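You operate a simulated robot arm through the tools that you are given. There is no shell and no other tool. Be economical: measure what you need, move in short steps, check, and stop when the job is done.

You run a simulated robot arm. Do the job below in one go: nothing can be reset, and whatever is moved stays where it is left.

JOB
Lid both open jars, then brush off the dried drips.
Fine: green jar lid on thirty, the white lid on forty; wooden brush, brush back.

The check looks at the end state, three seconds after you hand in, the way a careful person would. Anything else that was tipped, shoved, dropped, spilled or broken makes it a failure. A push-on lid holds only when it is set on centred and level and pressed home; a screw cap is set on level and turned clockwise until tight.

ROBOT AND FRAMES
A 7-joint arm with a two-finger parallel gripper, fixed in place. Base frame: the origin is at the foot of the arm, x ahead of it, y to its left, z up. Lengths are in cm, angles in degrees, forces in N, time in s.
Its first joint turns from -66.0 to 66.0 degrees. Payload 1.57 kg.
Tool frame: the origin (TCP) lies between the finger pads and is the grasp point; the fingertips stand 3 cm ahead of it; z points along the fingers, y is the line along which they close. The gripper opens to 11 cm. The fingers are 2.4 cm wide and 1.2 cm thick; the gripper's body (4.8 by 11.2 cm) begins 7.8 cm behind the TCP.
Orientation is told as [roll, pitch, yaw] about the base's x, y, z axes, in that order, counted from this pose: with the fingers straight down and closing along the base's y, the tool's x points along the base's -x, its y along +y and its z along -z.

CONTROLS
- The arm moves only by the tool drive_tool. Its argument "motion" is a list of rows, each a list of 7 numbers: the shift along the base's x, y, z in units of 25 mm (1.0 is 25 mm), then the turn, a rotation vector about the base's x, y, z in units of 4 degrees (1.0 is 4 degrees), then the gripper command, from -1 (shut) to 1 (fully open), values between in proportion. In form: [[dx, dy, dz, ax, ay, az, fingers], ...]. A call has 1 to 8 rows; each row shifts and turns the commanded pose from where the row before left it. A call with a number of a shift or a turn outside -1 to 1 is refused whole. A row lasts 0.2 s, in which the tool goes at most 5 cm and 8.6 degrees; a call with a longer step from one row to the next is refused whole, and so is a gripper value outside its range. A pose out of reach is approached as far as the arm can. The call stops where the force on the tool passes 40 N (or 10 N more than at its start, if that is more) or the arm is blocked; 0.2 s more then pass. The fingers move at their own pace (about 10.8 cm/s each) and stop on an object; they squeeze with about 41 N. The grip force told is the motor's: it shows also when the fingers shut on nothing. Time passes only in rows, and 0.2 s behind the last, so rows that do not move let the fingers close. It gives the time, the measured TCP pose, the force on the tool (base axes), the opening and the grip force at its end, in the units of the frame above (readings bear some noise).
- Cameras (640 x 400 px; columns grow to the right, rows downward): "scene" is fixed at [17.69, -38.74, 140.01]; the picture's right is [0.80, -0.60, 0.00], its down [-0.35, -0.46, -0.82] and it looks along [0.49, 0.65, -0.58] (base axes); focal length 217 px, centre (320, 200). "wrist" rides on the gripper at [7, 1.6, -14.1] in the tool frame; the picture's right is [-0.23, 0.97, 0.00], its down [-0.86, -0.20, -0.48] and it looks along [-0.47, -0.11, 0.88] (tool axes); focal length 222 px, centre (320, 200).
- grab_frame(camera): a new picture of that camera. No time passes.
- locate(camera, pixels): for up to 12 pixels [column, row] of the newest picture of that camera ("zoom" is the newest enlarged one), the place [x, y, z] in the base frame of the surface seen there, good to about 0.2 cm, but the place of the scene camera against the robot may be out by one fixed shift of up to 1.8 cm in any direction. No time passes.
- enlarge(camera, box): a new picture of the part [left, top, right, bottom] of that camera's present view, enlarged. No time passes.
- finish_job(): hands the job in; it is judged then, once.

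Keep the steps short. Do not move on a guess: measure, check each grasp and each placing, and mend mistakes. In all there are 80 turns and 46 pictures (those below and enlarged ones count). Leave the gripper open and the arm clear of the work at the hand-in unless told otherwise, and finish with a single line.

The tools are called after "Request:" by a JSON object that holds its "api" and its "payload". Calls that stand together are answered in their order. drive_tool: Moves the arm, as the interface text tells. Its arguments: {"type":"object","properties":{"motion":{"type":"array","items":{"type":"array","items":{"type":"number"}}}},"required":["motion"]} The other tools are called the same way: grab_frame (camera) takes a picture; locate (camera, pixels) gives the place of the surface under pixels of a picture; enlarge (camera, box) takes an enlarged picture of a part of a camera's view; finish_job () hands the job in.

At the start:

```text
t: 0.0
tool_pos: [42.3, -2.02, 123.85]
tcp_rot: [0.0, -0.1, 0.0]
force: [0.0, -0.2, 0.3]
gripper_width: 10.98
finger_force: 0.1
```

scene: 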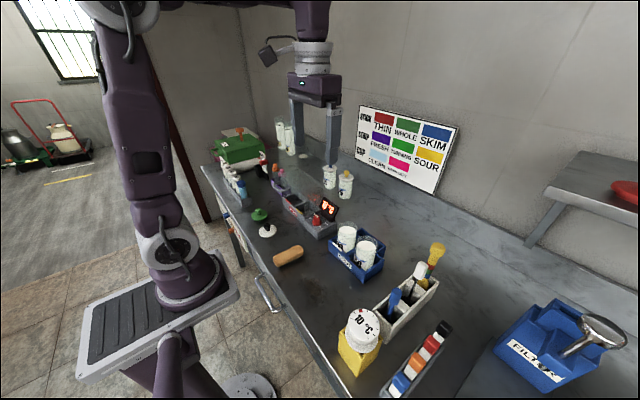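
wrist: 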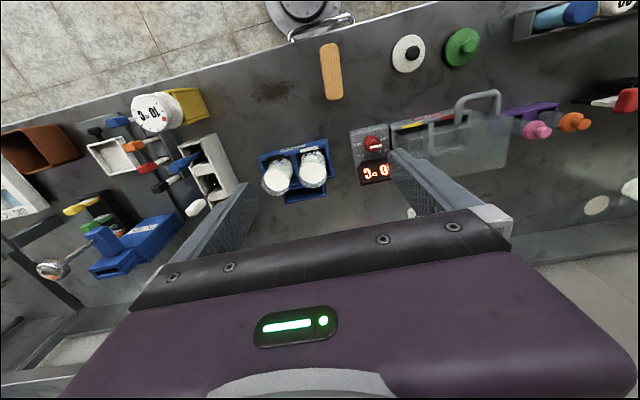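

I see two lids (green, white) near the wooden block, two white jars in a blue tray and other jars farther back. I'll enlarge those areas to read the labels.

Request:
{"api": "enlarge", "payload": {"camera": "scene", "box": [230, 110, 400, 290]}}

Request:
{"api": "enlarge", "payload": {"camera": "wrist", "box": [230, 10, 420, 210]}}

Request:
{"api": "enlarge", "payload": {"camera": "scene", "box": [330, 220, 460, 400]}}

```text
2.22 times, centred on (315, 200) of scene
```

zoom: 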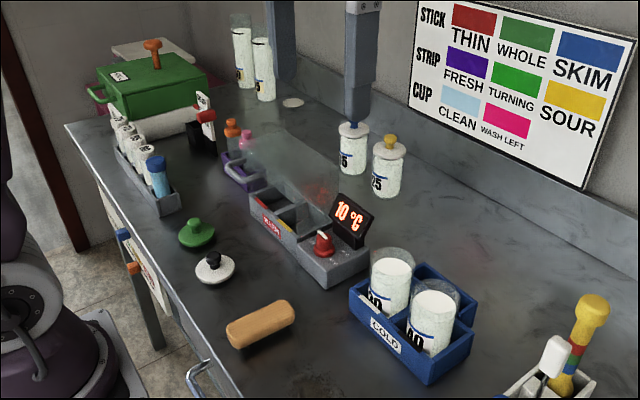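

```text
2.00 times, centred on (325, 110) of wrist
```

zoom: 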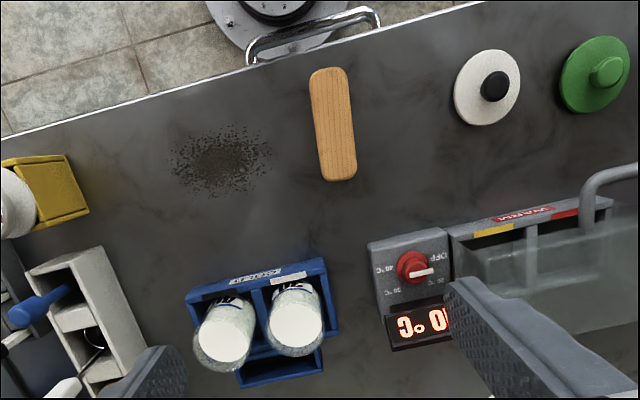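

```text
2.22 times, centred on (395, 310) of scene
```

zoom: 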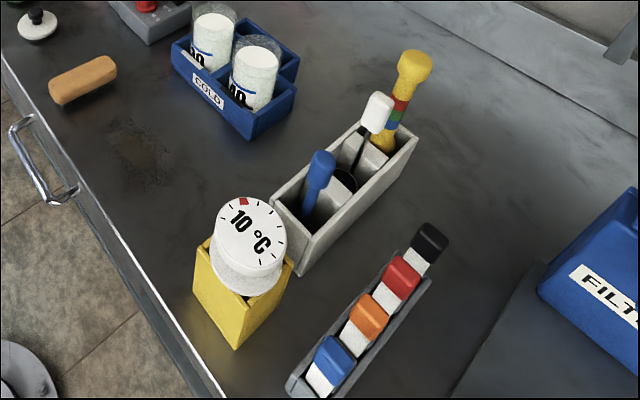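

The two open jars sit in the COLD rack with unread labels; dark specks lie near wrist (275,90), the wooden brush at (331,72), the white lid at (412,52) and the green one at (468,46). I'll measure those and enlarge the jar labels.

Request:
{"api": "locate", "payload": {"camera": "wrist", "pixels": [[331, 72], [326, 48], [334, 97], [412, 52], [400, 52], [468, 46], [453, 50], [278, 178], [313, 170], [275, 90], [252, 88], [298, 90]]}}

Request:
{"api": "enlarge", "payload": {"camera": "scene", "box": [325, 215, 395, 290]}}

Request:
{"api": "enlarge", "payload": {"camera": "scene", "box": [240, 195, 310, 275]}}

```text
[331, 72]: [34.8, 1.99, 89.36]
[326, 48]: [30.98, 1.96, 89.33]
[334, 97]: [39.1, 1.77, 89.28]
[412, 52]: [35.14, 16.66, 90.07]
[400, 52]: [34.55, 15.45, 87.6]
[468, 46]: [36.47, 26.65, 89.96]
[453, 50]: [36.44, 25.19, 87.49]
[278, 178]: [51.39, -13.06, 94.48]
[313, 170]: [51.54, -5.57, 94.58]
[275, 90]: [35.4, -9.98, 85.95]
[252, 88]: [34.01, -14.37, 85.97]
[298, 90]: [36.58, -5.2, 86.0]
```

```text
5.33 times, centred on (360, 252) of scene
```

zoom: 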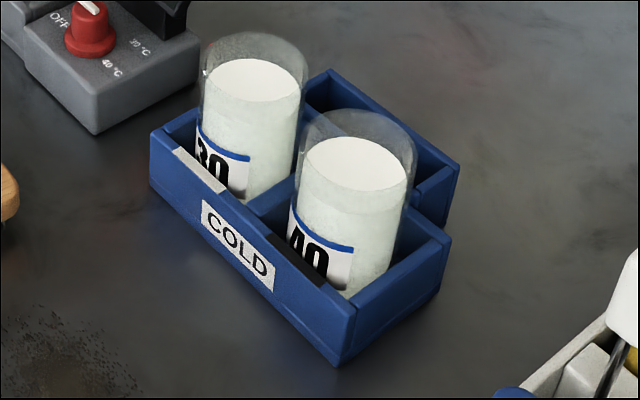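

```text
5.00 times, centred on (275, 235) of scene
```

zoom: 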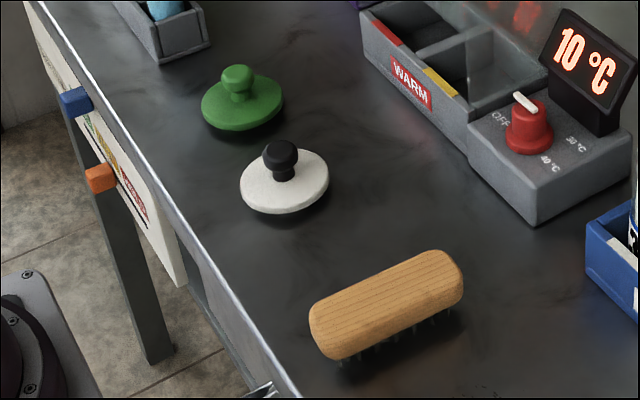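

The labels read "30" on the left jar (y≈-5.6) and "40" on the right one (y≈-13). The wrist measure puts the tabletop at z≈86, not 28, so I'll cross-check with the scene camera.

Request:
{"api": "grab_frame", "payload": {"camera": "scene"}}

Request:
{"api": "locate", "payload": {"camera": "scene", "pixels": [[288, 256], [260, 214], [267, 229], [347, 232], [366, 249], [311, 282], [250, 380], [310, 85]]}}

Request:
{"api": "locate", "payload": {"camera": "wrist", "pixels": [[300, 110], [360, 60], [440, 90], [200, 60], [560, 180]]}}

```text
38 pictures are left
```

scene: 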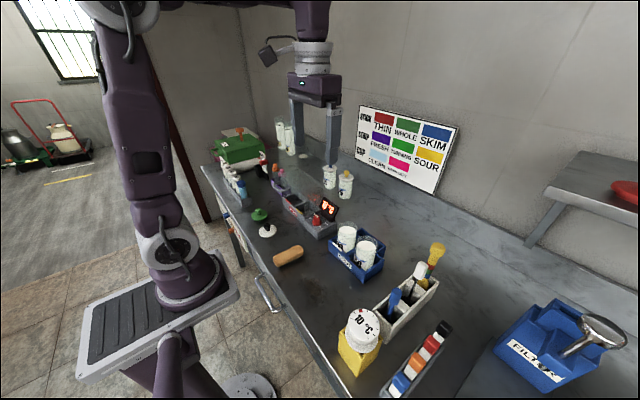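

```text
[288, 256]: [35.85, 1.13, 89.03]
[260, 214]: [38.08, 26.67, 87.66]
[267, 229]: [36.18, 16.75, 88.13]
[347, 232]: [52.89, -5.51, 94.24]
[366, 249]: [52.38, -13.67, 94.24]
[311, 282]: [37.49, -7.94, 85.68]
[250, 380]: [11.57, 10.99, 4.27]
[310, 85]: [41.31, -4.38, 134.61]
```

```text
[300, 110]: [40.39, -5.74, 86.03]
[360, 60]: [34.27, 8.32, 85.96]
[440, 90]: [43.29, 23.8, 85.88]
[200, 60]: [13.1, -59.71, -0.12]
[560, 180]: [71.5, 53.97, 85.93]
```

Both cameras agree: the tabletop is at z≈86 and the jar contents at about 94.5. The quoted 28 doesn't fit, so I'll work from measurements. Next I move above the jars at a safe height to test reach and look closely.

Request:
{"api": "drive_tool", "payload": {"motion": [[0.613, -0.487, -0.9, 0, 0, 0, 1], [0.613, -0.487, -0.9, 0, 0, 0, 1], [0.613, -0.487, -0.9, 0, 0, 0, 1], [0.613, -0.487, -0.9, 0, 0, 0, 1], [0.613, -0.487, -0.9, 0, 0, 0, 1], [0.613, -0.487, -0.9, 0, 0, 0, 1]]}}

Request:
{"api": "grab_frame", "payload": {"camera": "wrist"}}

```text
t: 1.4
tool_pos: [51.45, -9.16, 110.26]
tcp_rot: [0.0, 0.0, 0.0]
force: [0.3, -0.5, 1.0]
gripper_width: 11.01
finger_force: 0.0
```

```text
37 pictures are left
```

wrist: 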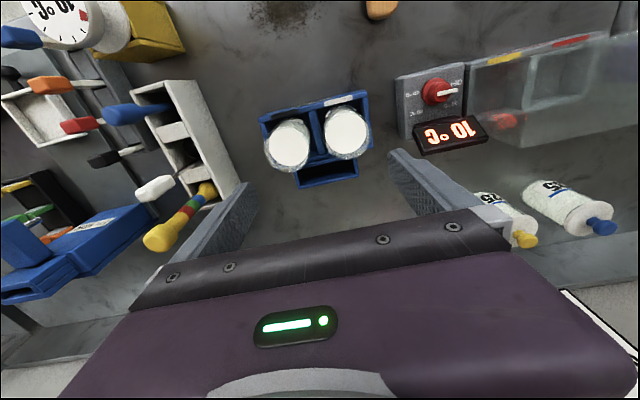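

Reach is fine here. I'll enlarge the jars to find their rims.

Request:
{"api": "enlarge", "payload": {"camera": "wrist", "box": [250, 85, 390, 195]}}

```text
3.64 times, centred on (320, 140) of wrist
```

zoom: 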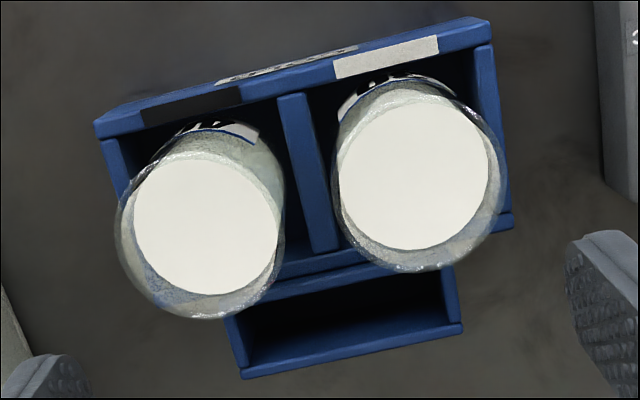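

I'll locate the milk edges and glass rim points of both jars.

Request:
{"api": "locate", "payload": {"camera": "zoom", "pixels": [[135, 225], [277, 225], [206, 157], [206, 293], [341, 178], [487, 168], [413, 104], [415, 248], [118, 230], [195, 316], [420, 270], [503, 175]]}}

```text
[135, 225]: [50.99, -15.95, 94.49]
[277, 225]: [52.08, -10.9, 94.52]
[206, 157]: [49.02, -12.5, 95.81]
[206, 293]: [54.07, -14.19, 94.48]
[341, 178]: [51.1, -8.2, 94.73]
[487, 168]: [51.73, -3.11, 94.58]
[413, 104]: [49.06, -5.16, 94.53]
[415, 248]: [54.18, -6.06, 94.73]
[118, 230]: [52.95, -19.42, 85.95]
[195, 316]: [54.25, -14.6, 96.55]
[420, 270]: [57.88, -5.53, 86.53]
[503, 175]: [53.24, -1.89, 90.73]
```

Jar centres: 30 at (51.5,-5.6) and 40 at (51.5,-13.4), rims near z≈96.5. Now I pull back and go along the front edge toward the green lid.

Request:
{"api": "drive_tool", "payload": {"motion": [[-0.86, 0.5, 0, 0, 0, 0, 1], [-0.86, 0.5, 0, 0, 0, 0, 1], [-0.86, 0.5, 0, 0, 0, 0, 1], [-0.86, 0.5, 0, 0, 0, 0, 1], [-0.86, 0.5, 0, 0, 0, 0, 1], [-0.86, 0.5, 0, 0, 0, 0, 1], [-0.86, 0.5, 0, 0, 0, 0, 1], [0, 1, 0, 0, 0, 0, 1]]}}

Request:
{"api": "drive_tool", "payload": {"motion": [[0, 1, 0, 0, 0, 0, 1], [0, 1, 0, 0, 0, 0, 1], [0, 1, 0, 0, 0, 0, 1], [0, 1, 0, 0, 0, 0, 1], [0, 1, -0.5, 0, 0, 0, 0.2], [0, 1, -0.5, 0, 0, 0, 0], [0, 1, -0.5, 0, 0, 0, 0], [0, 0.8, -0.5, 0, 0, 0, 0]]}}

Request:
{"api": "grab_frame", "payload": {"camera": "wrist"}}

```text
t: 3.2
tool_pos: [36.41, 1.88, 110.22]
tcp_rot: [0.0, 0.0, 0.0]
force: [0.9, 0.4, -0.5]
gripper_width: 11.0
finger_force: 0.1
```

```text
t: 5.0
tool_pos: [36.35, 21.75, 105.37]
tcp_rot: [0.1, 0.0, 0.1]
force: [-0.3, 0.1, 0.1]
gripper_width: 5.49
finger_force: 0.2
```

```text
35 pictures are left
```

wrist: 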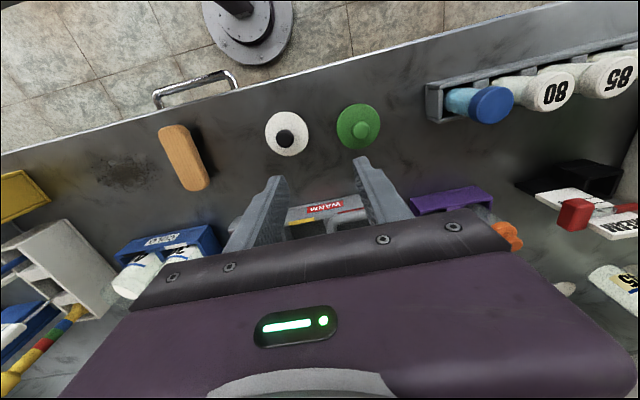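

The green knob is at about (361,130) and the white one at (288,138). I'll enlarge and measure both.

Request:
{"api": "enlarge", "payload": {"camera": "wrist", "box": [255, 90, 395, 175]}}

```text
4.57 times, centred on (325, 132) of wrist
```

zoom: 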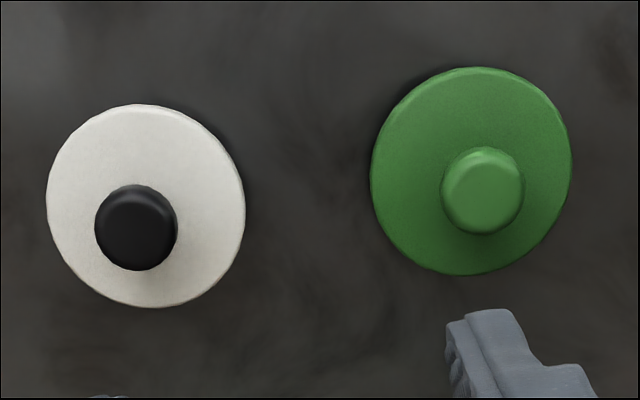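

Request:
{"api": "locate", "payload": {"camera": "zoom", "pixels": [[480, 190], [372, 175], [569, 170], [475, 70], [470, 270], [447, 190], [135, 230], [50, 205], [242, 208], [140, 108], [150, 302], [520, 185]]}}

```text
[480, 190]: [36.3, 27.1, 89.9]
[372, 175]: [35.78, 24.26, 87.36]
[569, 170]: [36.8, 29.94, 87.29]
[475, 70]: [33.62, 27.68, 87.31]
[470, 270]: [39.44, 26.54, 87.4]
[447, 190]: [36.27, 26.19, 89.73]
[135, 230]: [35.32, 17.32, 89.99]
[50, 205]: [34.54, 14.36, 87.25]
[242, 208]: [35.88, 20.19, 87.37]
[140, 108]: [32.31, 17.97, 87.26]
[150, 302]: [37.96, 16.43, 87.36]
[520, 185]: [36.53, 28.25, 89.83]
```

Green lid centre (36.4,27.1) and white (35.2,17.25), knob tops z≈89.95, disc top 87.35, knob about 2.2 wide. I descend over the green knob, stopping at TCP 90.9.

Request:
{"api": "drive_tool", "payload": {"motion": [[0, 0.713, -0.7, 0, 0, 0, 0], [0, 0.713, -0.7, 0, 0, 0, 0], [0, 0.713, -0.8, 0, 0, 0, 0], [0.02, 0, -0.9, 0, 0, 0, 0], [0, 0, -0.9, 0, 0, 0, 0], [0, 0, -0.8, 0, 0, 0, 0], [0, 0, -0.5, 0, 0, 0, 0], [0, 0, -0.3, 0, 0, 0, 0]]}}

Request:
{"api": "grab_frame", "payload": {"camera": "wrist"}}

```text
t: 6.8
tool_pos: [36.61, 26.92, 91.37]
tcp_rot: [0.0, -0.1, 0.0]
force: [0.0, 1.1, 0.3]
gripper_width: 5.5
finger_force: 0.1
```

```text
33 pictures are left
```

wrist: 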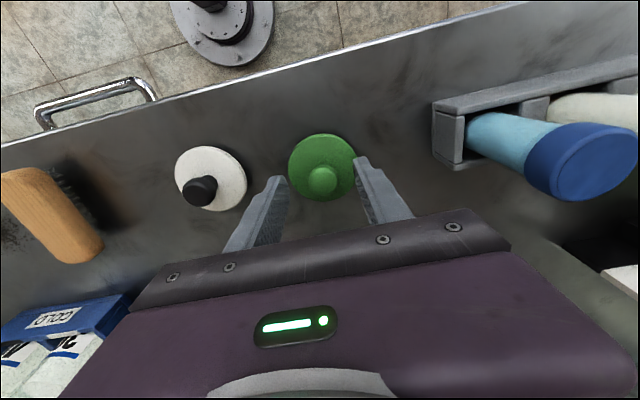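

The knob at (322,180) is between the fingers. A quick re-measure before closing.

Request:
{"api": "locate", "payload": {"camera": "wrist", "pixels": [[322, 178], [290, 165], [353, 165], [321, 136], [320, 199], [309, 180], [335, 180]]}}

Request:
{"api": "drive_tool", "payload": {"motion": [[0, 0, -0.18, 0, 0, 0, 0], [0, 0, 0, 0, 0, 0, -0.3], [0, 0, 0, 0, 0, 0, -1], [0, 0, 0, 0, 0, 0, -1], [0, 0, 0, 0, 0, 0, -1]]}}

```text
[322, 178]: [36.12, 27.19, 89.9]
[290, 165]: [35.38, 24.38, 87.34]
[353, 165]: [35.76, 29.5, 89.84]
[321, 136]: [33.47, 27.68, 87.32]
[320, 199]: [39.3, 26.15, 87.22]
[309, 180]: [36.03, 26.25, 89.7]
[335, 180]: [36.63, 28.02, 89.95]
```

```text
t: 8.0
tool_pos: [36.61, 26.79, 90.87]
tcp_rot: [0.0, 0.1, -0.1]
force: [0.9, 0.6, -0.1]
gripper_width: 2.11
finger_force: 34.5
```

Gripped: width 2.11, force 34.5. I lift straight up and look.

Request:
{"api": "drive_tool", "payload": {"motion": [[0, 0, 0.5, 0, 0, 0, -1], [0, 0, 1, 0, 0, 0, -1], [0, 0, 1, 0, 0, 0, -1], [0, 0, 1, 0, 0, 0, -1], [0, 0, 1, 0, 0, 0, -1], [0, 0, 1, 0, 0, 0, -1], [0, 0, 1, 0, 0, 0, -1], [0, 0, 1, 0, 0, 0, -1]]}}

Request:
{"api": "enlarge", "payload": {"camera": "wrist", "box": [220, 100, 420, 230]}}

Request:
{"api": "enlarge", "payload": {"camera": "scene", "box": [200, 120, 340, 230]}}

```text
t: 9.8
tool_pos: [36.7, 26.82, 109.54]
tcp_rot: [0.0, 0.0, 0.1]
force: [-0.1, -1.1, -0.3]
gripper_width: 0.0
finger_force: 21.4
```

```text
3.08 times, centred on (320, 165) of wrist
```

zoom: 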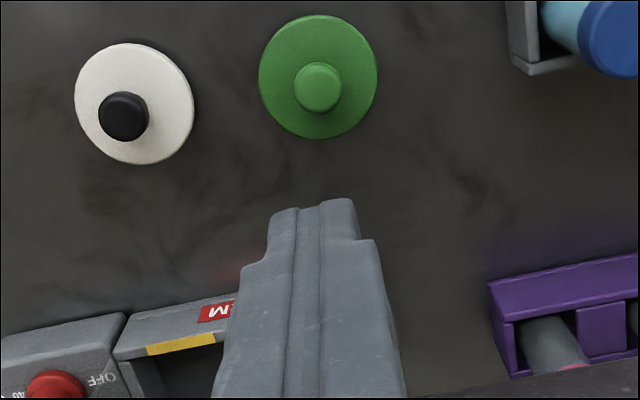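

```text
3.64 times, centred on (270, 175) of scene
```

zoom: 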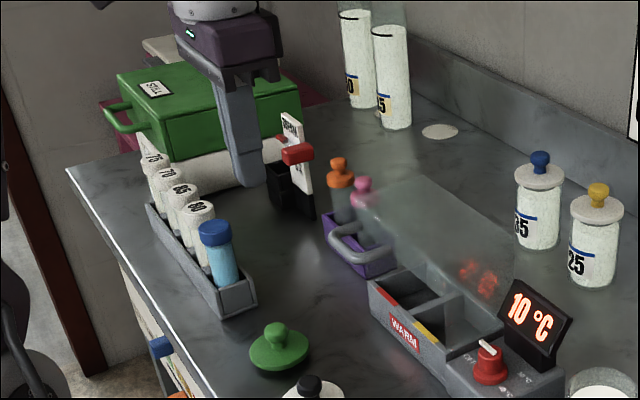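

The grip slipped off: width is 0 and the lid is still on the table. I'll measure where the fingertips appear and whether the lid moved.

Request:
{"api": "grab_frame", "payload": {"camera": "wrist"}}

Request:
{"api": "locate", "payload": {"camera": "wrist", "pixels": [[311, 169], [326, 167], [318, 175], [319, 129], [301, 125], [342, 125], [324, 107], [320, 144], [316, 235]]}}

```text
30 pictures are left
```

wrist: 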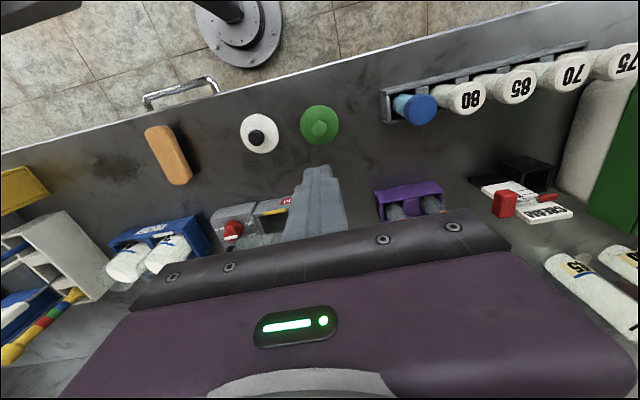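

```text
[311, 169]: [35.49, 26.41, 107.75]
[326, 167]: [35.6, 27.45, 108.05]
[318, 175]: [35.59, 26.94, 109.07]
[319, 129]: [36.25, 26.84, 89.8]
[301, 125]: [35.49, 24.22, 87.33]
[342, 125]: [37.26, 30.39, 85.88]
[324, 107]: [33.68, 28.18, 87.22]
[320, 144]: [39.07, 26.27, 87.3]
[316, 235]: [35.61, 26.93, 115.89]
```

The fingers are centred at x≈36.7, about 0.4 off the knob (36.3), and probably only held its rounded top. I go back down centred and a bit lower, descending slowly at the end so contact with the disc shows in the force.

Request:
{"api": "drive_tool", "payload": {"motion": [[-0.15, 0.02, -1, 0, 0, 0, 0], [0, 0, -1, 0, 0, 0, 0], [0, 0, -1, 0, 0, 0, 0], [0, 0, -1, 0, 0, 0, 0], [0, 0, -1, 0, 0, 0, 0], [0, 0, -1, 0, 0, 0, 0], [0, 0, -1, 0, 0, 0, 0], [0, 0, -0.4, 0, 0, 0, 0]]}}

Request:
{"api": "drive_tool", "payload": {"motion": [[0, 0, -0.08, 0, 0, 0, 0], [0, 0, -0.04, 0, 0, 0, 0], [0, 0, 0, 0, 0, 0, 0]]}}

Request:
{"api": "enlarge", "payload": {"camera": "wrist", "box": [220, 100, 420, 230]}}

```text
t: 11.6
tool_pos: [36.1, 26.99, 91.11]
tcp_rot: [-0.1, 0.0, 0.0]
force: [-0.3, -0.1, 0.5]
gripper_width: 5.52
finger_force: 0.2
```

```text
t: 12.4
tool_pos: [36.21, 26.94, 90.83]
tcp_rot: [0.0, 0.0, -0.1]
force: [0.7, -0.3, 0.3]
gripper_width: 5.5
finger_force: 0.1
```

```text
3.08 times, centred on (320, 165) of wrist
```

zoom: 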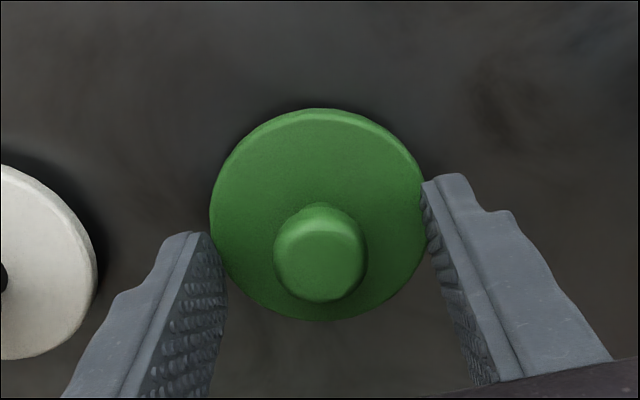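

Request:
{"api": "locate", "payload": {"camera": "zoom", "pixels": [[320, 270], [276, 255], [366, 250], [315, 300], [320, 215], [190, 238], [440, 180], [211, 225], [423, 190], [310, 112], [320, 318], [205, 262]]}}

```text
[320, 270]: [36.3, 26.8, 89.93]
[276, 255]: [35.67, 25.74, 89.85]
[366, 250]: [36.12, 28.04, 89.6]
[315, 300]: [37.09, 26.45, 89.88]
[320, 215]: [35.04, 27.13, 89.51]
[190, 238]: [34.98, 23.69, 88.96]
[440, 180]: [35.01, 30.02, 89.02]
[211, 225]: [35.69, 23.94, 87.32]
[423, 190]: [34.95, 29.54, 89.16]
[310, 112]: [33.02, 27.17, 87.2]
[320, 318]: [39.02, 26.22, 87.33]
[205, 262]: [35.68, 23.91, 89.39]
```

Visible fingertips read z≈89.0 with TCP at 90.8, so the real tips are only about 2 cm ahead and held just the knob's crown. I'm centred on the lid (36.1,26.8); I go down about 0.8 cm in small steps, watching force.

Request:
{"api": "drive_tool", "payload": {"motion": [[-0.03, -0.03, -0.1, 0, 0, 0, -0.2], [0, 0, -0.1, 0, 0, 0, -0.2], [0, 0, -0.1, 0, 0, 0, -0.2], [0, 0, 0, 0, 0, 0, -0.2]]}}

Request:
{"api": "enlarge", "payload": {"camera": "wrist", "box": [220, 100, 420, 230]}}

```text
t: 13.3
tool_pos: [36.24, 26.7, 90.4]
tcp_rot: [0.1, -0.1, 0.1]
force: [-5.0, -4.1, 18.0]
gripper_width: 4.4
finger_force: 0.1
stopped in row 4: the force on the tool passed its limit (the readings are from after the stop); the commanded pose is now the measured one
```

```text
3.08 times, centred on (320, 165) of wrist
```

zoom: 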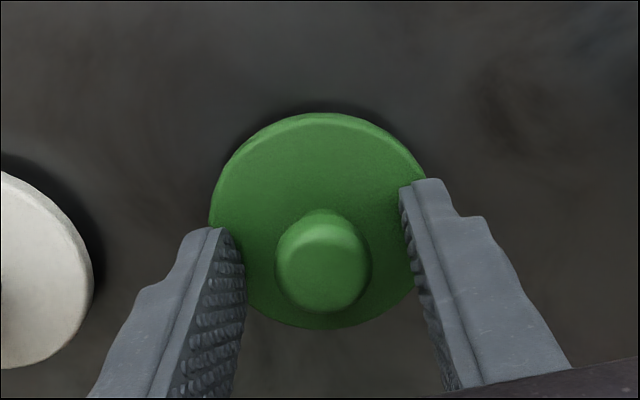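

Contact came at TCP 90.4 (tips at 87.4), so the 3 cm figure holds. I raise 0.15 cm, close fully, wait, then lift slowly.

Request:
{"api": "drive_tool", "payload": {"motion": [[-0.04, 0.04, 0.08, 0, 0, 0, -0.2], [0, 0, 0, 0, 0, 0, -1], [0, 0, 0, 0, 0, 0, -1], [0, 0, 0, 0, 0, 0, -1], [0, 0, 0, 0, 0, 0, -1]]}}

Request:
{"api": "drive_tool", "payload": {"motion": [[0, 0, 0.1, 0, 0, 0, -1], [0, 0, 0.1, 0, 0, 0, -1], [0, 0, 0.1, 0, 0, 0, -1], [0, 0, 0.1, 0, 0, 0, -1]]}}

Request:
{"api": "enlarge", "payload": {"camera": "wrist", "box": [220, 100, 420, 230]}}

```text
t: 14.5
tool_pos: [36.16, 26.91, 90.36]
tcp_rot: [0.1, -0.1, 0.0]
force: [-0.6, -1.2, 0.7]
gripper_width: 2.06
finger_force: 34.1
```

```text
t: 15.5
tool_pos: [36.0, 26.89, 91.54]
tcp_rot: [0.0, 0.0, 0.0]
force: [-0.1, 0.1, -0.8]
gripper_width: 2.06
finger_force: 34.6
```

```text
3.08 times, centred on (320, 165) of wrist
```

zoom: 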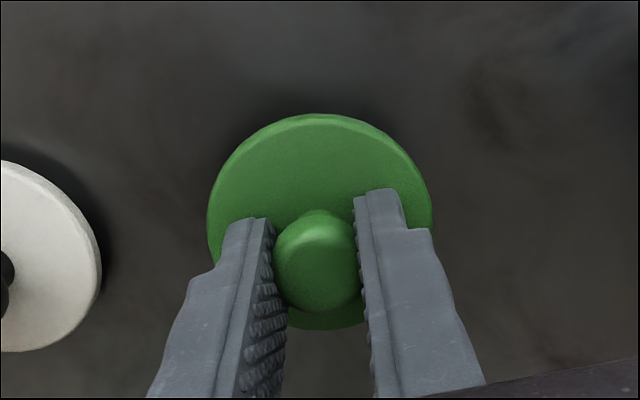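

Width still 2.06 after 1.1 cm; the lid looks lifted. I check its height, level and offset in the grip.

Request:
{"api": "locate", "payload": {"camera": "zoom", "pixels": [[315, 118], [212, 225], [430, 205], [320, 325], [318, 260], [320, 215], [315, 305], [250, 222], [375, 195], [300, 160], [240, 190], [400, 170]]}}

```text
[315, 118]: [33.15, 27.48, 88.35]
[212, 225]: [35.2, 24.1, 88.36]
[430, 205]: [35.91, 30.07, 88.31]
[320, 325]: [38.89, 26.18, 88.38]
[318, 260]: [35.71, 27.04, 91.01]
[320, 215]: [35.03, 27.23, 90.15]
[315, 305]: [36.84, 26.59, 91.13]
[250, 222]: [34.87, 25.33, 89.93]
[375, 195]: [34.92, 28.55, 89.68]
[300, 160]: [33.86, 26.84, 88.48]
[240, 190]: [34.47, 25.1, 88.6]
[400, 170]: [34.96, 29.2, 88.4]
```

The lid is up, level (disc top ≈88.36) and centred on the TCP. I lift gently to about z=108.

Request:
{"api": "drive_tool", "payload": {"motion": [[0, 0, 0.3, 0, 0, 0, -1], [0, 0, 0.6, 0, 0, 0, -1], [0, 0, 0.9, 0, 0, 0, -1], [0, 0, 1, 0, 0, 0, -1], [0, 0, 1, 0, 0, 0, -1], [0, 0, 1, 0, 0, 0, -1], [0, 0, 0.9, 0, 0, 0, -1], [0, 0, 0.6, 0, 0, 0, -1]]}}

Request:
{"api": "drive_tool", "payload": {"motion": [[0, -0.3, 0.3, 0, 0, 0, -1], [0, -0.6, 0, 0, 0, 0, -1], [0, -0.9, 0, 0, 0, 0, -1], [0, -1, 0, 0, 0, 0, -1], [0, -1, 0, 0, 0, 0, -1], [0, -1, 0, 0, 0, 0, -1], [0, -1, 0, 0, 0, 0, -1], [0, -1, 0, 0, 0, 0, -1]]}}

Request:
{"api": "drive_tool", "payload": {"motion": [[0, -0.9, 0, 0, 0, 0, -1], [0, -0.9, 0, 0, 0, 0, -1], [0, -0.9, 0, 0, 0, 0, -1], [0, -0.9, 0, 0, 0, 0, -1], [0, -0.9, 0, 0, 0, 0, -1], [0, -0.9, 0, 0, 0, 0, -1], [0, -0.6, 0, 0, 0, 0, -1], [0, -0.2, 0, 0, 0, 0, -1]]}}

```text
t: 17.3
tool_pos: [35.87, 26.62, 107.2]
tcp_rot: [0.1, -0.1, 0.0]
force: [-0.5, -0.5, 0.3]
gripper_width: 2.08
finger_force: 34.4
```

```text
t: 19.1
tool_pos: [35.98, 9.95, 107.83]
tcp_rot: [0.1, -0.1, 0.0]
force: [-0.2, 0.0, -0.1]
gripper_width: 2.02
finger_force: 34.1
```

```text
t: 20.9
tool_pos: [36.22, -5.66, 108.13]
tcp_rot: [0.1, -0.1, 0.0]
force: [0.5, 0.5, 0.0]
gripper_width: 2.05
finger_force: 34.3
```

Still held. Now out over the 30 jar, then a look.

Request:
{"api": "drive_tool", "payload": {"motion": [[0.4, 0, 0, 0, 0, 0, -1], [0.8, 0, 0, 0, 0, 0, -1], [1, 0, 0, 0, 0, 0, -1], [1, 0, 0, 0, 0, 0, -1], [1, 0, 0, 0, 0, 0, -1], [1, 0, -0.3, 0, 0, 0, -1], [0.7, 0, -0.5, 0, 0, 0, -1], [0.3, 0, -0.3, 0, 0, 0, -1]]}}

Request:
{"api": "enlarge", "payload": {"camera": "wrist", "box": [220, 85, 420, 225]}}

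Request:
{"api": "enlarge", "payload": {"camera": "scene", "box": [310, 180, 410, 290]}}

```text
t: 22.7
tool_pos: [51.52, -5.52, 105.42]
tcp_rot: [0.1, -0.1, 0.0]
force: [-0.9, 0.1, -0.7]
gripper_width: 2.16
finger_force: 34.0
```

```text
2.86 times, centred on (320, 155) of wrist
```

zoom: 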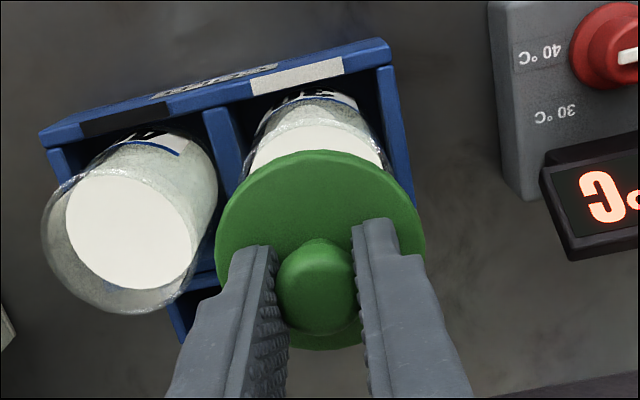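

```text
3.64 times, centred on (360, 235) of scene
```

zoom: 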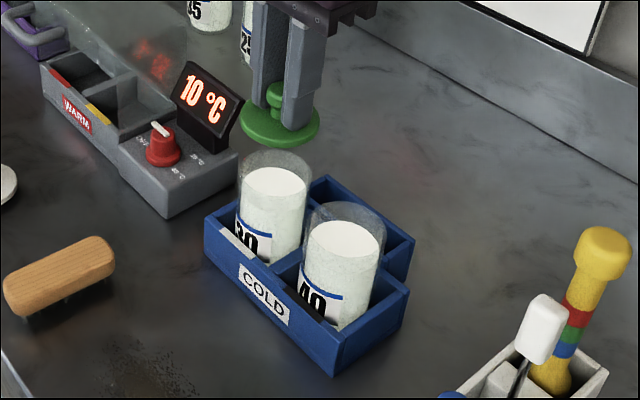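

Lid held level above jar 30. I measure the lid's centre, and the milk of jar 40 again from here as a check.

Request:
{"api": "enlarge", "payload": {"camera": "wrist", "box": [220, 85, 420, 225]}}

Request:
{"api": "locate", "payload": {"camera": "zoom", "pixels": [[218, 238], [424, 225], [315, 154], [325, 345], [300, 200], [67, 225], [190, 225], [120, 170], [128, 285], [120, 310], [44, 230], [250, 165]]}}

```text
2.86 times, centred on (320, 155) of wrist
```

zoom: 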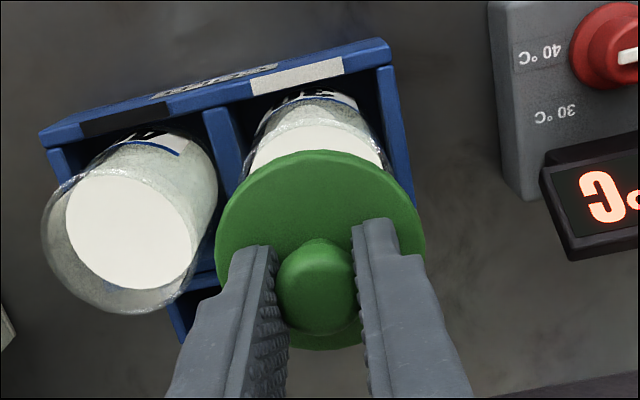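

```text
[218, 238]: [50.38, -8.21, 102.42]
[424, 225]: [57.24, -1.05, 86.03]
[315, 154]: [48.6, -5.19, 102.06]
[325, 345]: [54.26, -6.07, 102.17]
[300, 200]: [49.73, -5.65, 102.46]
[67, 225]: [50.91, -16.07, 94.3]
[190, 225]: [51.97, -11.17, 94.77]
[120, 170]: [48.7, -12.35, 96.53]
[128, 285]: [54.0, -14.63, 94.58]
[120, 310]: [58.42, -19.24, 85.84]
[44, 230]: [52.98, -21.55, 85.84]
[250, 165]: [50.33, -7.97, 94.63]
```

The lid centre (51.43,-5.63) matches jar 30 (51.5,-5.63). I lower slowly, in small steps near the rim.

Request:
{"api": "drive_tool", "payload": {"motion": [[0.02, 0, -0.4, 0, 0, 0, -1], [0, 0, -0.4, 0, 0, 0, -1], [0, 0, -0.3, 0, 0, 0, -1], [0, 0, -0.15, 0, 0, 0, -1], [0, 0, -0.1, 0, 0, 0, -1], [0, 0, -0.1, 0, 0, 0, -1], [0, 0, -0.1, 0, 0, 0, -1], [0, 0, -0.1, 0, 0, 0, -1]]}}

Request:
{"api": "enlarge", "payload": {"camera": "scene", "box": [325, 200, 395, 280]}}

```text
t: 24.5
tool_pos: [51.71, -5.59, 101.01]
tcp_rot: [0.0, -0.1, -0.1]
force: [0.2, -0.2, 0.4]
gripper_width: 2.11
finger_force: 34.3
```

```text
5.00 times, centred on (360, 240) of scene
```

zoom: 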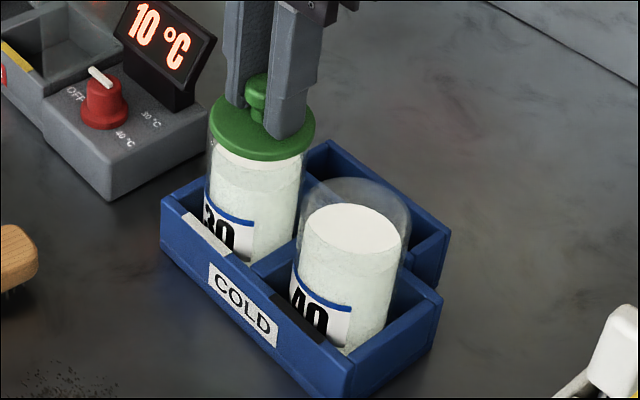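

The lid hovers just at the rim, aligned. I continue in 0.15 cm steps until it presses.

Request:
{"api": "drive_tool", "payload": {"motion": [[0, 0, -0.06, 0, 0, 0, -1], [0, 0, -0.06, 0, 0, 0, -1], [0, 0, -0.06, 0, 0, 0, -1], [0, 0, -0.06, 0, 0, 0, -1], [0, 0, -0.06, 0, 0, 0, -1], [0, 0, -0.06, 0, 0, 0, -1], [0, 0, -0.06, 0, 0, 0, -1], [0, 0, -0.06, 0, 0, 0, -1]]}}

Request:
{"api": "enlarge", "payload": {"camera": "scene", "box": [325, 200, 395, 280]}}

```text
t: 26.3
tool_pos: [51.59, -5.62, 100.15]
tcp_rot: [0.0, -0.3, 0.1]
force: [-5.5, -0.5, 32.4]
gripper_width: 2.12
finger_force: 34.4
```

```text
5.00 times, centred on (360, 240) of scene
```

zoom: 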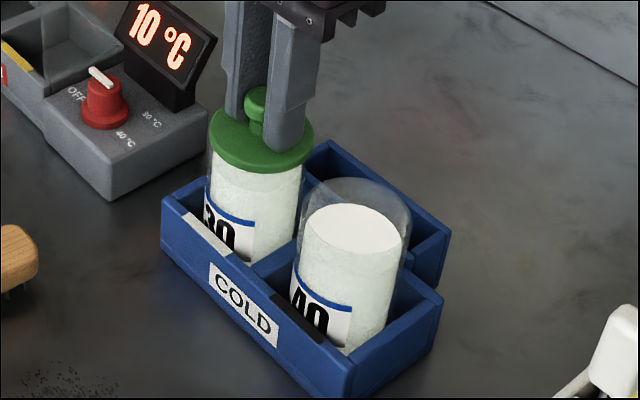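

Reaction is 32 N and the disc top near 97.0. I press further to see whether it seats or stops.

Request:
{"api": "drive_tool", "payload": {"motion": [[0.03, 0, -0.06, 0, 0, 0, -1], [0, 0, -0.06, 0, 0, 0, -1], [0, 0, -0.06, 0, 0, 0, -1], [0, 0, -0.06, 0, 0, 0, -1]]}}

Request:
{"api": "enlarge", "payload": {"camera": "wrist", "box": [220, 85, 420, 225]}}

```text
t: 26.6
tool_pos: [51.64, -5.61, 100.07]
tcp_rot: [0.0, -0.2, 0.0]
force: [-4.2, 0.8, 12.7]
gripper_width: 2.1
finger_force: 34.7
stopped in row 1: the force on the tool passed its limit (the readings are from after the stop); the commanded pose is now the measured one
```

```text
2.86 times, centred on (320, 155) of wrist
```

zoom: 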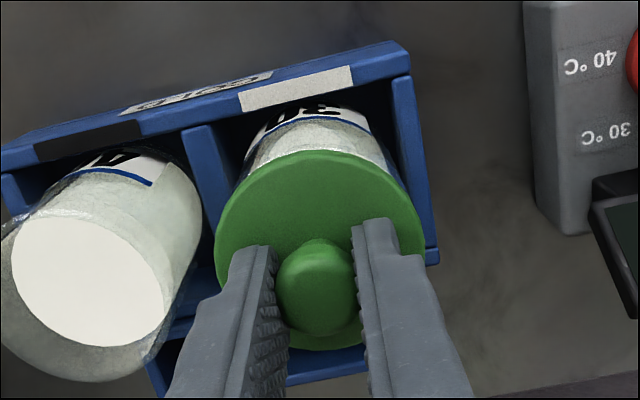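

Force passed 40 N with the disc top at ≈96.9; earlier rim readings were ≈96.5. I look close up for any gap.

Request:
{"api": "enlarge", "payload": {"camera": "scene", "box": [335, 212, 385, 245]}}

Request:
{"api": "locate", "payload": {"camera": "zoom", "pixels": [[160, 150], [160, 185], [160, 200], [160, 215], [160, 230], [160, 250], [420, 230], [340, 230]]}}

```text
12.12 times, centred on (360, 228) of scene
```

zoom: 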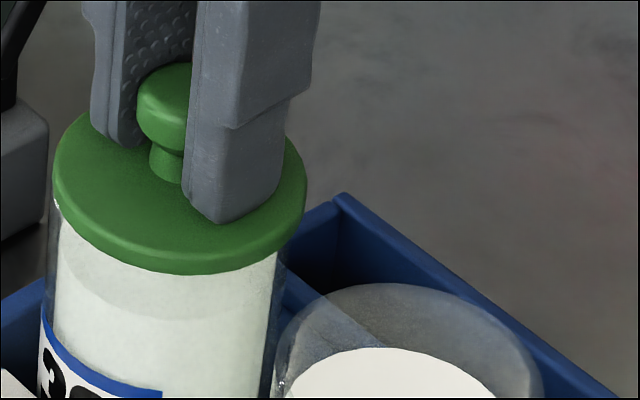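

```text
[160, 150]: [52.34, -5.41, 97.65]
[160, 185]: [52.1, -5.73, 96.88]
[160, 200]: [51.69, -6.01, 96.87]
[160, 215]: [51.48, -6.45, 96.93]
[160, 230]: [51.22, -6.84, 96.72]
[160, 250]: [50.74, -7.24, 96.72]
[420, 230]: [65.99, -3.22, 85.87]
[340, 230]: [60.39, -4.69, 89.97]
```

No gap visible; the lid is level and covers the rim. I press once more in hand and compare height.

Request:
{"api": "drive_tool", "payload": {"motion": [[0, 0, -0.1, 0, 0, 0, -1], [0, 0, -0.1, 0, 0, 0, -1], [0, 0, -0.1, 0, 0, 0, -1], [0, 0, -0.1, 0, 0, 0, -1]]}}

Request:
{"api": "drive_tool", "payload": {"motion": [[0, 0, 0, 0, 0, 0, -0.6], [0, 0, 0, 0, 0, 0, -0.2], [0, 0, 0, 0, 0, 0, -0.2], [0, 0, 0.3, 0, 0, 0, -0.2], [0, 0, 0.6, 0, 0, 0, -0.2], [0, 0, 0.8, 0, 0, 0, -0.2]]}}

Request:
{"api": "enlarge", "payload": {"camera": "wrist", "box": [220, 85, 420, 225]}}

```text
t: 27.0
tool_pos: [51.76, -5.74, 100.11]
tcp_rot: [0.0, -0.4, 0.1]
force: [-4.9, 1.4, 15.1]
gripper_width: 2.13
finger_force: 34.2
stopped in row 2: the force on the tool passed its limit (the readings are from after the stop); the commanded pose is now the measured one
```

```text
t: 28.4
tool_pos: [51.82, -5.69, 104.22]
tcp_rot: [-0.1, -0.3, -0.1]
force: [0.4, 0.3, 0.0]
gripper_width: 4.4
finger_force: 0.0
```

```text
2.86 times, centred on (320, 155) of wrist
```

zoom: 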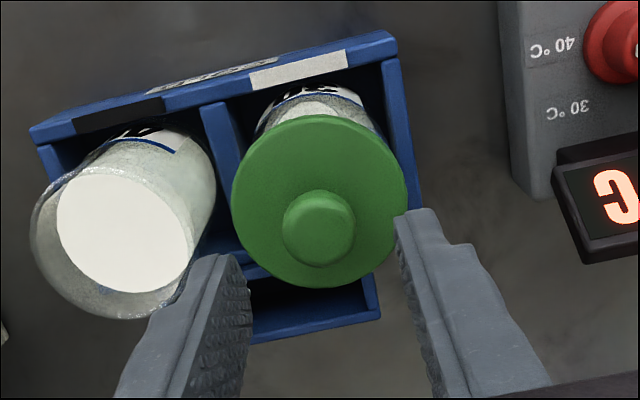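

Released. Check the lid: centre and level.

Request:
{"api": "locate", "payload": {"camera": "zoom", "pixels": [[233, 205], [403, 195], [315, 117], [320, 284], [250, 165], [385, 165], [265, 260], [375, 260], [318, 220], [58, 220], [190, 220], [90, 302]]}}

```text
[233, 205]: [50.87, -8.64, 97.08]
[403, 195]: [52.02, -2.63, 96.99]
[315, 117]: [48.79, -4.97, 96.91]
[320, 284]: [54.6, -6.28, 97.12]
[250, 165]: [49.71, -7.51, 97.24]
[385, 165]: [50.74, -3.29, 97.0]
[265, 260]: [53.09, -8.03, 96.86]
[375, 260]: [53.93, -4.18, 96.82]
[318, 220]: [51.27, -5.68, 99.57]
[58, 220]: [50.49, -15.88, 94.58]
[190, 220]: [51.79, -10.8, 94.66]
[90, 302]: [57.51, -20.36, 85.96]
```

The 30 lid is centred (51.6,-5.6) and level (≈97.0). Now to the white lid at (35.2,17.25) along the front again.

Request:
{"api": "drive_tool", "payload": {"motion": [[-0.5, 0, 0.8, 0, 0.07, 0, -0.2], [-0.9, 0, 0.8, 0, 0, 0, -0.2], [-0.9, 0.2, 0, 0, 0, 0, -0.2], [-0.9, 0.5, 0, 0, 0, 0, -0.2], [-0.9, 0.8, 0, 0, 0, 0, -0.2], [-0.9, 0.9, 0, 0, 0, 0, -0.2], [-0.9, 0.9, 0, 0, 0, 0, -0.2], [-0.75, 0.9, 0, 0, 0, 0, -0.2]]}}

Request:
{"api": "drive_tool", "payload": {"motion": [[0, 1, 0, 0, 0, 0, 0], [0, 1, 0, 0, 0, 0, 0], [0, 1, -0.5, 0, 0, 0, 0], [0, 1, -0.8, 0, 0, 0, 0], [0, 0.98, -0.8, 0, 0, 0, 0], [0, 0, -1, 0, 0, 0, 0], [0, 0, -1, 0, 0, 0, 0], [0, 0, -1, 0, 0, 0, 0]]}}

Request:
{"api": "enlarge", "payload": {"camera": "wrist", "box": [220, 100, 420, 230]}}

```text
t: 30.2
tool_pos: [34.97, 4.75, 108.32]
tcp_rot: [-0.1, -0.2, 0.0]
force: [-0.2, 0.1, 0.2]
gripper_width: 4.39
finger_force: 0.1
```

```text
t: 32.0
tool_pos: [34.93, 17.11, 95.35]
tcp_rot: [-0.1, -0.1, 0.1]
force: [0.2, -0.7, 0.2]
gripper_width: 5.49
finger_force: 0.1
```

```text
3.08 times, centred on (320, 165) of wrist
```

zoom: 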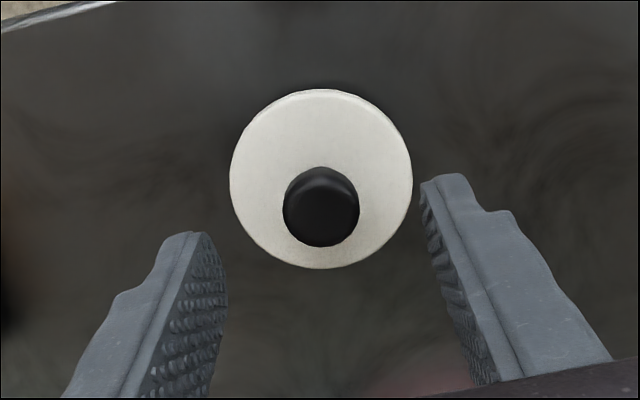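

Request:
{"api": "locate", "payload": {"camera": "zoom", "pixels": [[232, 180], [411, 180], [315, 91], [320, 266], [320, 215], [185, 240], [445, 178]]}}

```text
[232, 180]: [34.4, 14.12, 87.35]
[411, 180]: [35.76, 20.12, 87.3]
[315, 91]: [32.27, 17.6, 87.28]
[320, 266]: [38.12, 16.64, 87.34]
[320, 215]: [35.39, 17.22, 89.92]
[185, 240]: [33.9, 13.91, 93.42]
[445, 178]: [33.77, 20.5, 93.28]
```

White lid centre (35.15,17.1); the tool is over it within 0.1. I descend to TCP 90.6 and grip.

Request:
{"api": "drive_tool", "payload": {"motion": [[0.04, 0, -0.8, 0, 0, 0, -0.1], [0, 0, -0.6, 0, 0, 0, -0.1], [0, 0, -0.3, 0, 0, 0, -0.1], [0, 0, -0.16, 0, 0, 0, -0.1], [0, 0, 0, 0, 0, 0, -1], [0, 0, 0, 0, 0, 0, -1], [0, 0, 0, 0, 0, 0, -1], [0, 0, 0, 0, 0, 0, -1]]}}

Request:
{"api": "drive_tool", "payload": {"motion": [[0, 0, 0.1, 0, 0, 0, -1], [0, 0, 0.15, 0, 0, 0, -1], [0, 0, 0.2, 0, 0, 0, -1], [0, 0, 0.3, 0, 0, 0, -1]]}}

Request:
{"api": "enlarge", "payload": {"camera": "wrist", "box": [220, 100, 420, 230]}}

```text
t: 33.8
tool_pos: [35.29, 17.33, 90.77]
tcp_rot: [-0.1, -0.1, 0.0]
force: [0.5, -0.3, -0.1]
gripper_width: 2.1
finger_force: 33.9
```

```text
t: 34.8
tool_pos: [35.22, 17.22, 92.78]
tcp_rot: [-0.1, -0.1, 0.0]
force: [-0.2, -0.5, -0.7]
gripper_width: 2.14
finger_force: 34.7
```

```text
3.08 times, centred on (320, 165) of wrist
```

zoom: 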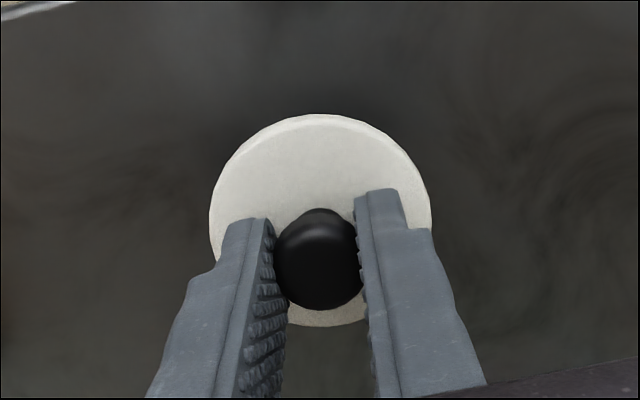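

White lid held (2.14). I lift and travel along the front to y=-13.4.

Request:
{"api": "drive_tool", "payload": {"motion": [[0, 0, 0.4, 0, 0, 0, -1], [0, 0, 0.8, 0, 0, 0, -1], [0, -0.4, 1, 0, 0, 0, -1], [0, -0.8, 1, 0, 0, 0, -1], [0, -1, 1, 0, 0, 0, -1], [0, -1, 0.9, 0, 0, 0, -1], [0, -1, 0.6, 0, 0, 0, -1], [0, -1, 0.3, 0, 0, 0, -1]]}}

Request:
{"api": "drive_tool", "payload": {"motion": [[0, -1, 0, 0, 0, 0, -1], [0, -1, 0, 0, 0, 0, -1], [0, -1, 0, 0, 0, 0, -1], [0, -1, 0, 0, 0, 0, -1], [0, -1, 0, 0, 0, 0, -1], [0.3, -1, 0, 0, 0, 0, -1], [0.7, -0.7, 0, 0, 0, 0, -1], [1, -0.33, 0, 0, 0, 0, -1]]}}

Request:
{"api": "drive_tool", "payload": {"motion": [[1, 0, 0, 0, 0, 0, -1], [1, 0, 0, 0, 0, 0, -1], [1, 0, 0, 0, 0, 0, -1], [0.9, 0, 0, 0, 0, 0, -1], [0.5, 0, -0.2, 0, 0, 0, -1], [0.12, 0, -0.4, 0, 0, 0, -1], [0, 0, -0.4, 0, 0, 0, -1]]}}

Request:
{"api": "enlarge", "payload": {"camera": "wrist", "box": [220, 85, 420, 225]}}

```text
t: 36.6
tool_pos: [35.01, 4.3, 107.67]
tcp_rot: [-0.1, -0.1, 0.1]
force: [0.5, -0.6, 0.0]
gripper_width: 2.11
finger_force: 34.5
```

```text
t: 38.4
tool_pos: [40.28, -13.47, 107.91]
tcp_rot: [-0.1, -0.2, 0.0]
force: [-0.5, 0.1, 0.1]
gripper_width: 2.09
finger_force: 33.9
```

```text
t: 40.0
tool_pos: [51.54, -13.4, 105.13]
tcp_rot: [-0.1, -0.1, 0.0]
force: [0.3, 0.7, -0.5]
gripper_width: 2.1
finger_force: 34.6
```

```text
2.86 times, centred on (320, 155) of wrist
```

zoom: 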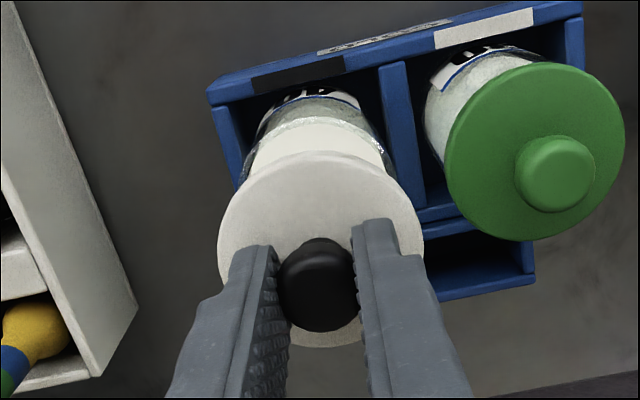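

Over jar 40. I check the lid centre, and the clearance of the tall tools on the left.

Request:
{"api": "locate", "payload": {"camera": "zoom", "pixels": [[219, 240], [422, 235], [320, 153], [325, 344], [300, 200], [45, 330], [20, 330], [449, 160], [620, 130], [530, 65], [535, 238]]}}

Request:
{"api": "enlarge", "payload": {"camera": "scene", "box": [310, 180, 460, 300]}}

```text
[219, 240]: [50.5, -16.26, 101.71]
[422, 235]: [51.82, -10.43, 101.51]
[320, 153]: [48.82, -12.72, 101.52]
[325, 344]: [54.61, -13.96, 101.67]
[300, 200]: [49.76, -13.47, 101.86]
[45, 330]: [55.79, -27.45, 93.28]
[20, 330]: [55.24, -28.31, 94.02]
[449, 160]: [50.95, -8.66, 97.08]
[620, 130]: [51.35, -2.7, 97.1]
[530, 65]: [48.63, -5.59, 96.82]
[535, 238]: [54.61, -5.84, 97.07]
```

```text
3.33 times, centred on (385, 240) of scene
```

zoom: 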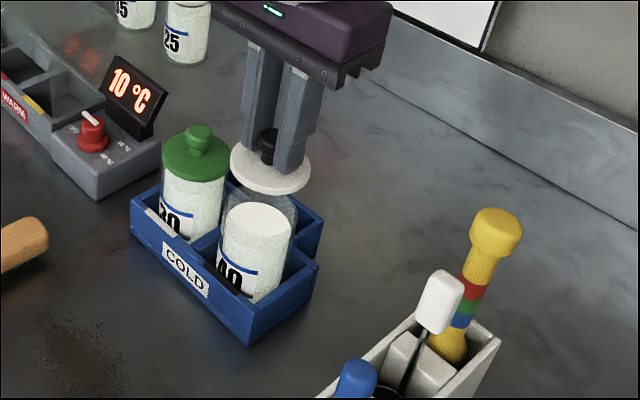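

Lid centre (51.5,-13.35) matches jar 40 (51.45,-13.4); tools are clear. Lowering.

Request:
{"api": "drive_tool", "payload": {"motion": [[0, -0.02, -0.4, 0, 0, 0, -1], [0, 0, -0.4, 0, 0, 0, -1], [0, 0, -0.3, 0, 0, 0, -1], [0, 0, -0.2, 0, 0, 0, -1], [0, 0, -0.15, 0, 0, 0, -1], [0, 0, -0.1, 0, 0, 0, -1], [0, 0, -0.1, 0, 0, 0, -1]]}}

Request:
{"api": "drive_tool", "payload": {"motion": [[0, 0, -0.06, 0, 0, 0, -1], [0, 0, -0.06, 0, 0, 0, -1], [0, 0, -0.06, 0, 0, 0, -1], [0, 0, -0.06, 0, 0, 0, -1], [0, 0, -0.06, 0, 0, 0, -1], [0, 0, -0.06, 0, 0, 0, -1], [0, 0, -0.06, 0, 0, 0, -1], [0, 0, -0.06, 0, 0, 0, -1]]}}

Request:
{"api": "enlarge", "payload": {"camera": "scene", "box": [335, 215, 395, 260]}}

```text
t: 41.6
tool_pos: [51.51, -13.24, 101.14]
tcp_rot: [-0.1, -0.1, -0.1]
force: [-0.6, 0.5, -0.7]
gripper_width: 2.1
finger_force: 34.3
```

```text
t: 43.4
tool_pos: [51.63, -13.33, 99.94]
tcp_rot: [-0.2, -0.5, 0.1]
force: [-2.4, -0.7, 6.4]
gripper_width: 2.12
finger_force: 34.1
stopped in row 8: the force on the tool passed its limit (the readings are from after the stop); the commanded pose is now the measured one
```

```text
8.89 times, centred on (365, 238) of scene
```

zoom: 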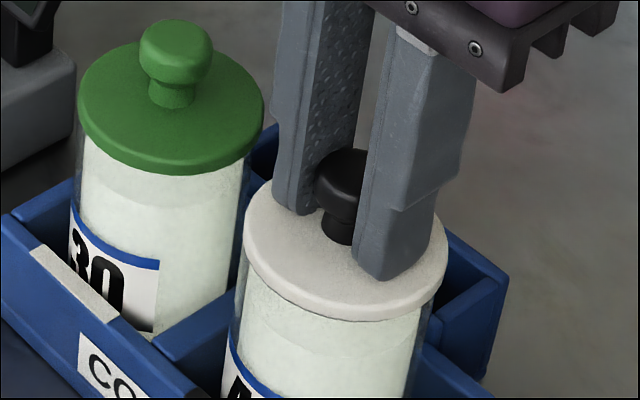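

It passed 40 N and looks seated and level. One more press, then release and rise.

Request:
{"api": "drive_tool", "payload": {"motion": [[0, 0, -0.1, 0, 0, 0, -1], [0, 0, -0.1, 0, 0, 0, -1], [0, 0, -0.1, 0, 0, 0, -1], [0, 0, -0.1, 0, 0, 0, -1]]}}

Request:
{"api": "drive_tool", "payload": {"motion": [[0, 0, 0, 0, 0, 0, -0.6], [0, 0, 0, 0, 0, 0, -0.2], [0, 0, 0, 0, 0, 0, -0.2], [0, 0, 0.3, 0, 0, 0, -0.2], [0, 0, 0.6, 0.03, 0.1, 0, -0.2], [0, 0, 0.8, 0, 0, 0, -0.2]]}}

Request:
{"api": "enlarge", "payload": {"camera": "wrist", "box": [220, 85, 420, 225]}}

Request:
{"api": "locate", "payload": {"camera": "zoom", "pixels": [[233, 205], [403, 195], [315, 119], [320, 282], [250, 165], [385, 165], [265, 260], [375, 260], [318, 220]]}}

```text
t: 43.9
tool_pos: [51.63, -13.41, 100.1]
tcp_rot: [-0.3, -0.6, 0.0]
force: [-5.6, 3.0, 12.5]
gripper_width: 2.12
finger_force: 34.4
stopped in row 2: the force on the tool passed its limit (the readings are from after the stop); the commanded pose is now the measured one
```

```text
t: 45.3
tool_pos: [51.72, -13.46, 104.33]
tcp_rot: [-0.1, -0.1, 0.1]
force: [-0.3, -0.4, -0.3]
gripper_width: 4.39
finger_force: 0.1
```

```text
2.86 times, centred on (320, 155) of wrist
```

zoom: 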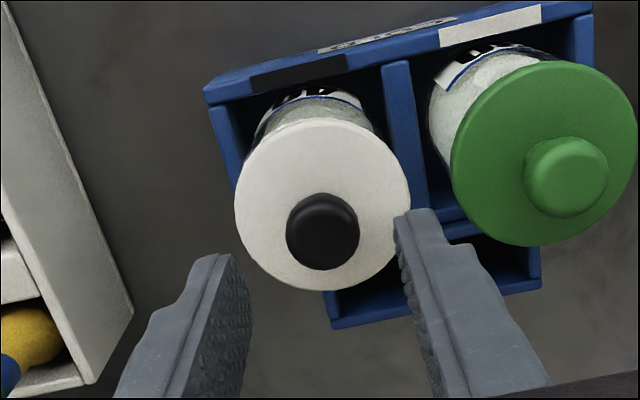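

```text
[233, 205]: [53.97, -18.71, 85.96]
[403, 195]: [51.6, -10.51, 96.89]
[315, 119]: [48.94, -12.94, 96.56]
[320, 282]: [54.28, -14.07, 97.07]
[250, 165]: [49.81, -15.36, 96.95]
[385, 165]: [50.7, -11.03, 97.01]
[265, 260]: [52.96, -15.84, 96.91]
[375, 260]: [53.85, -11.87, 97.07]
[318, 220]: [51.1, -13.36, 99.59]
```

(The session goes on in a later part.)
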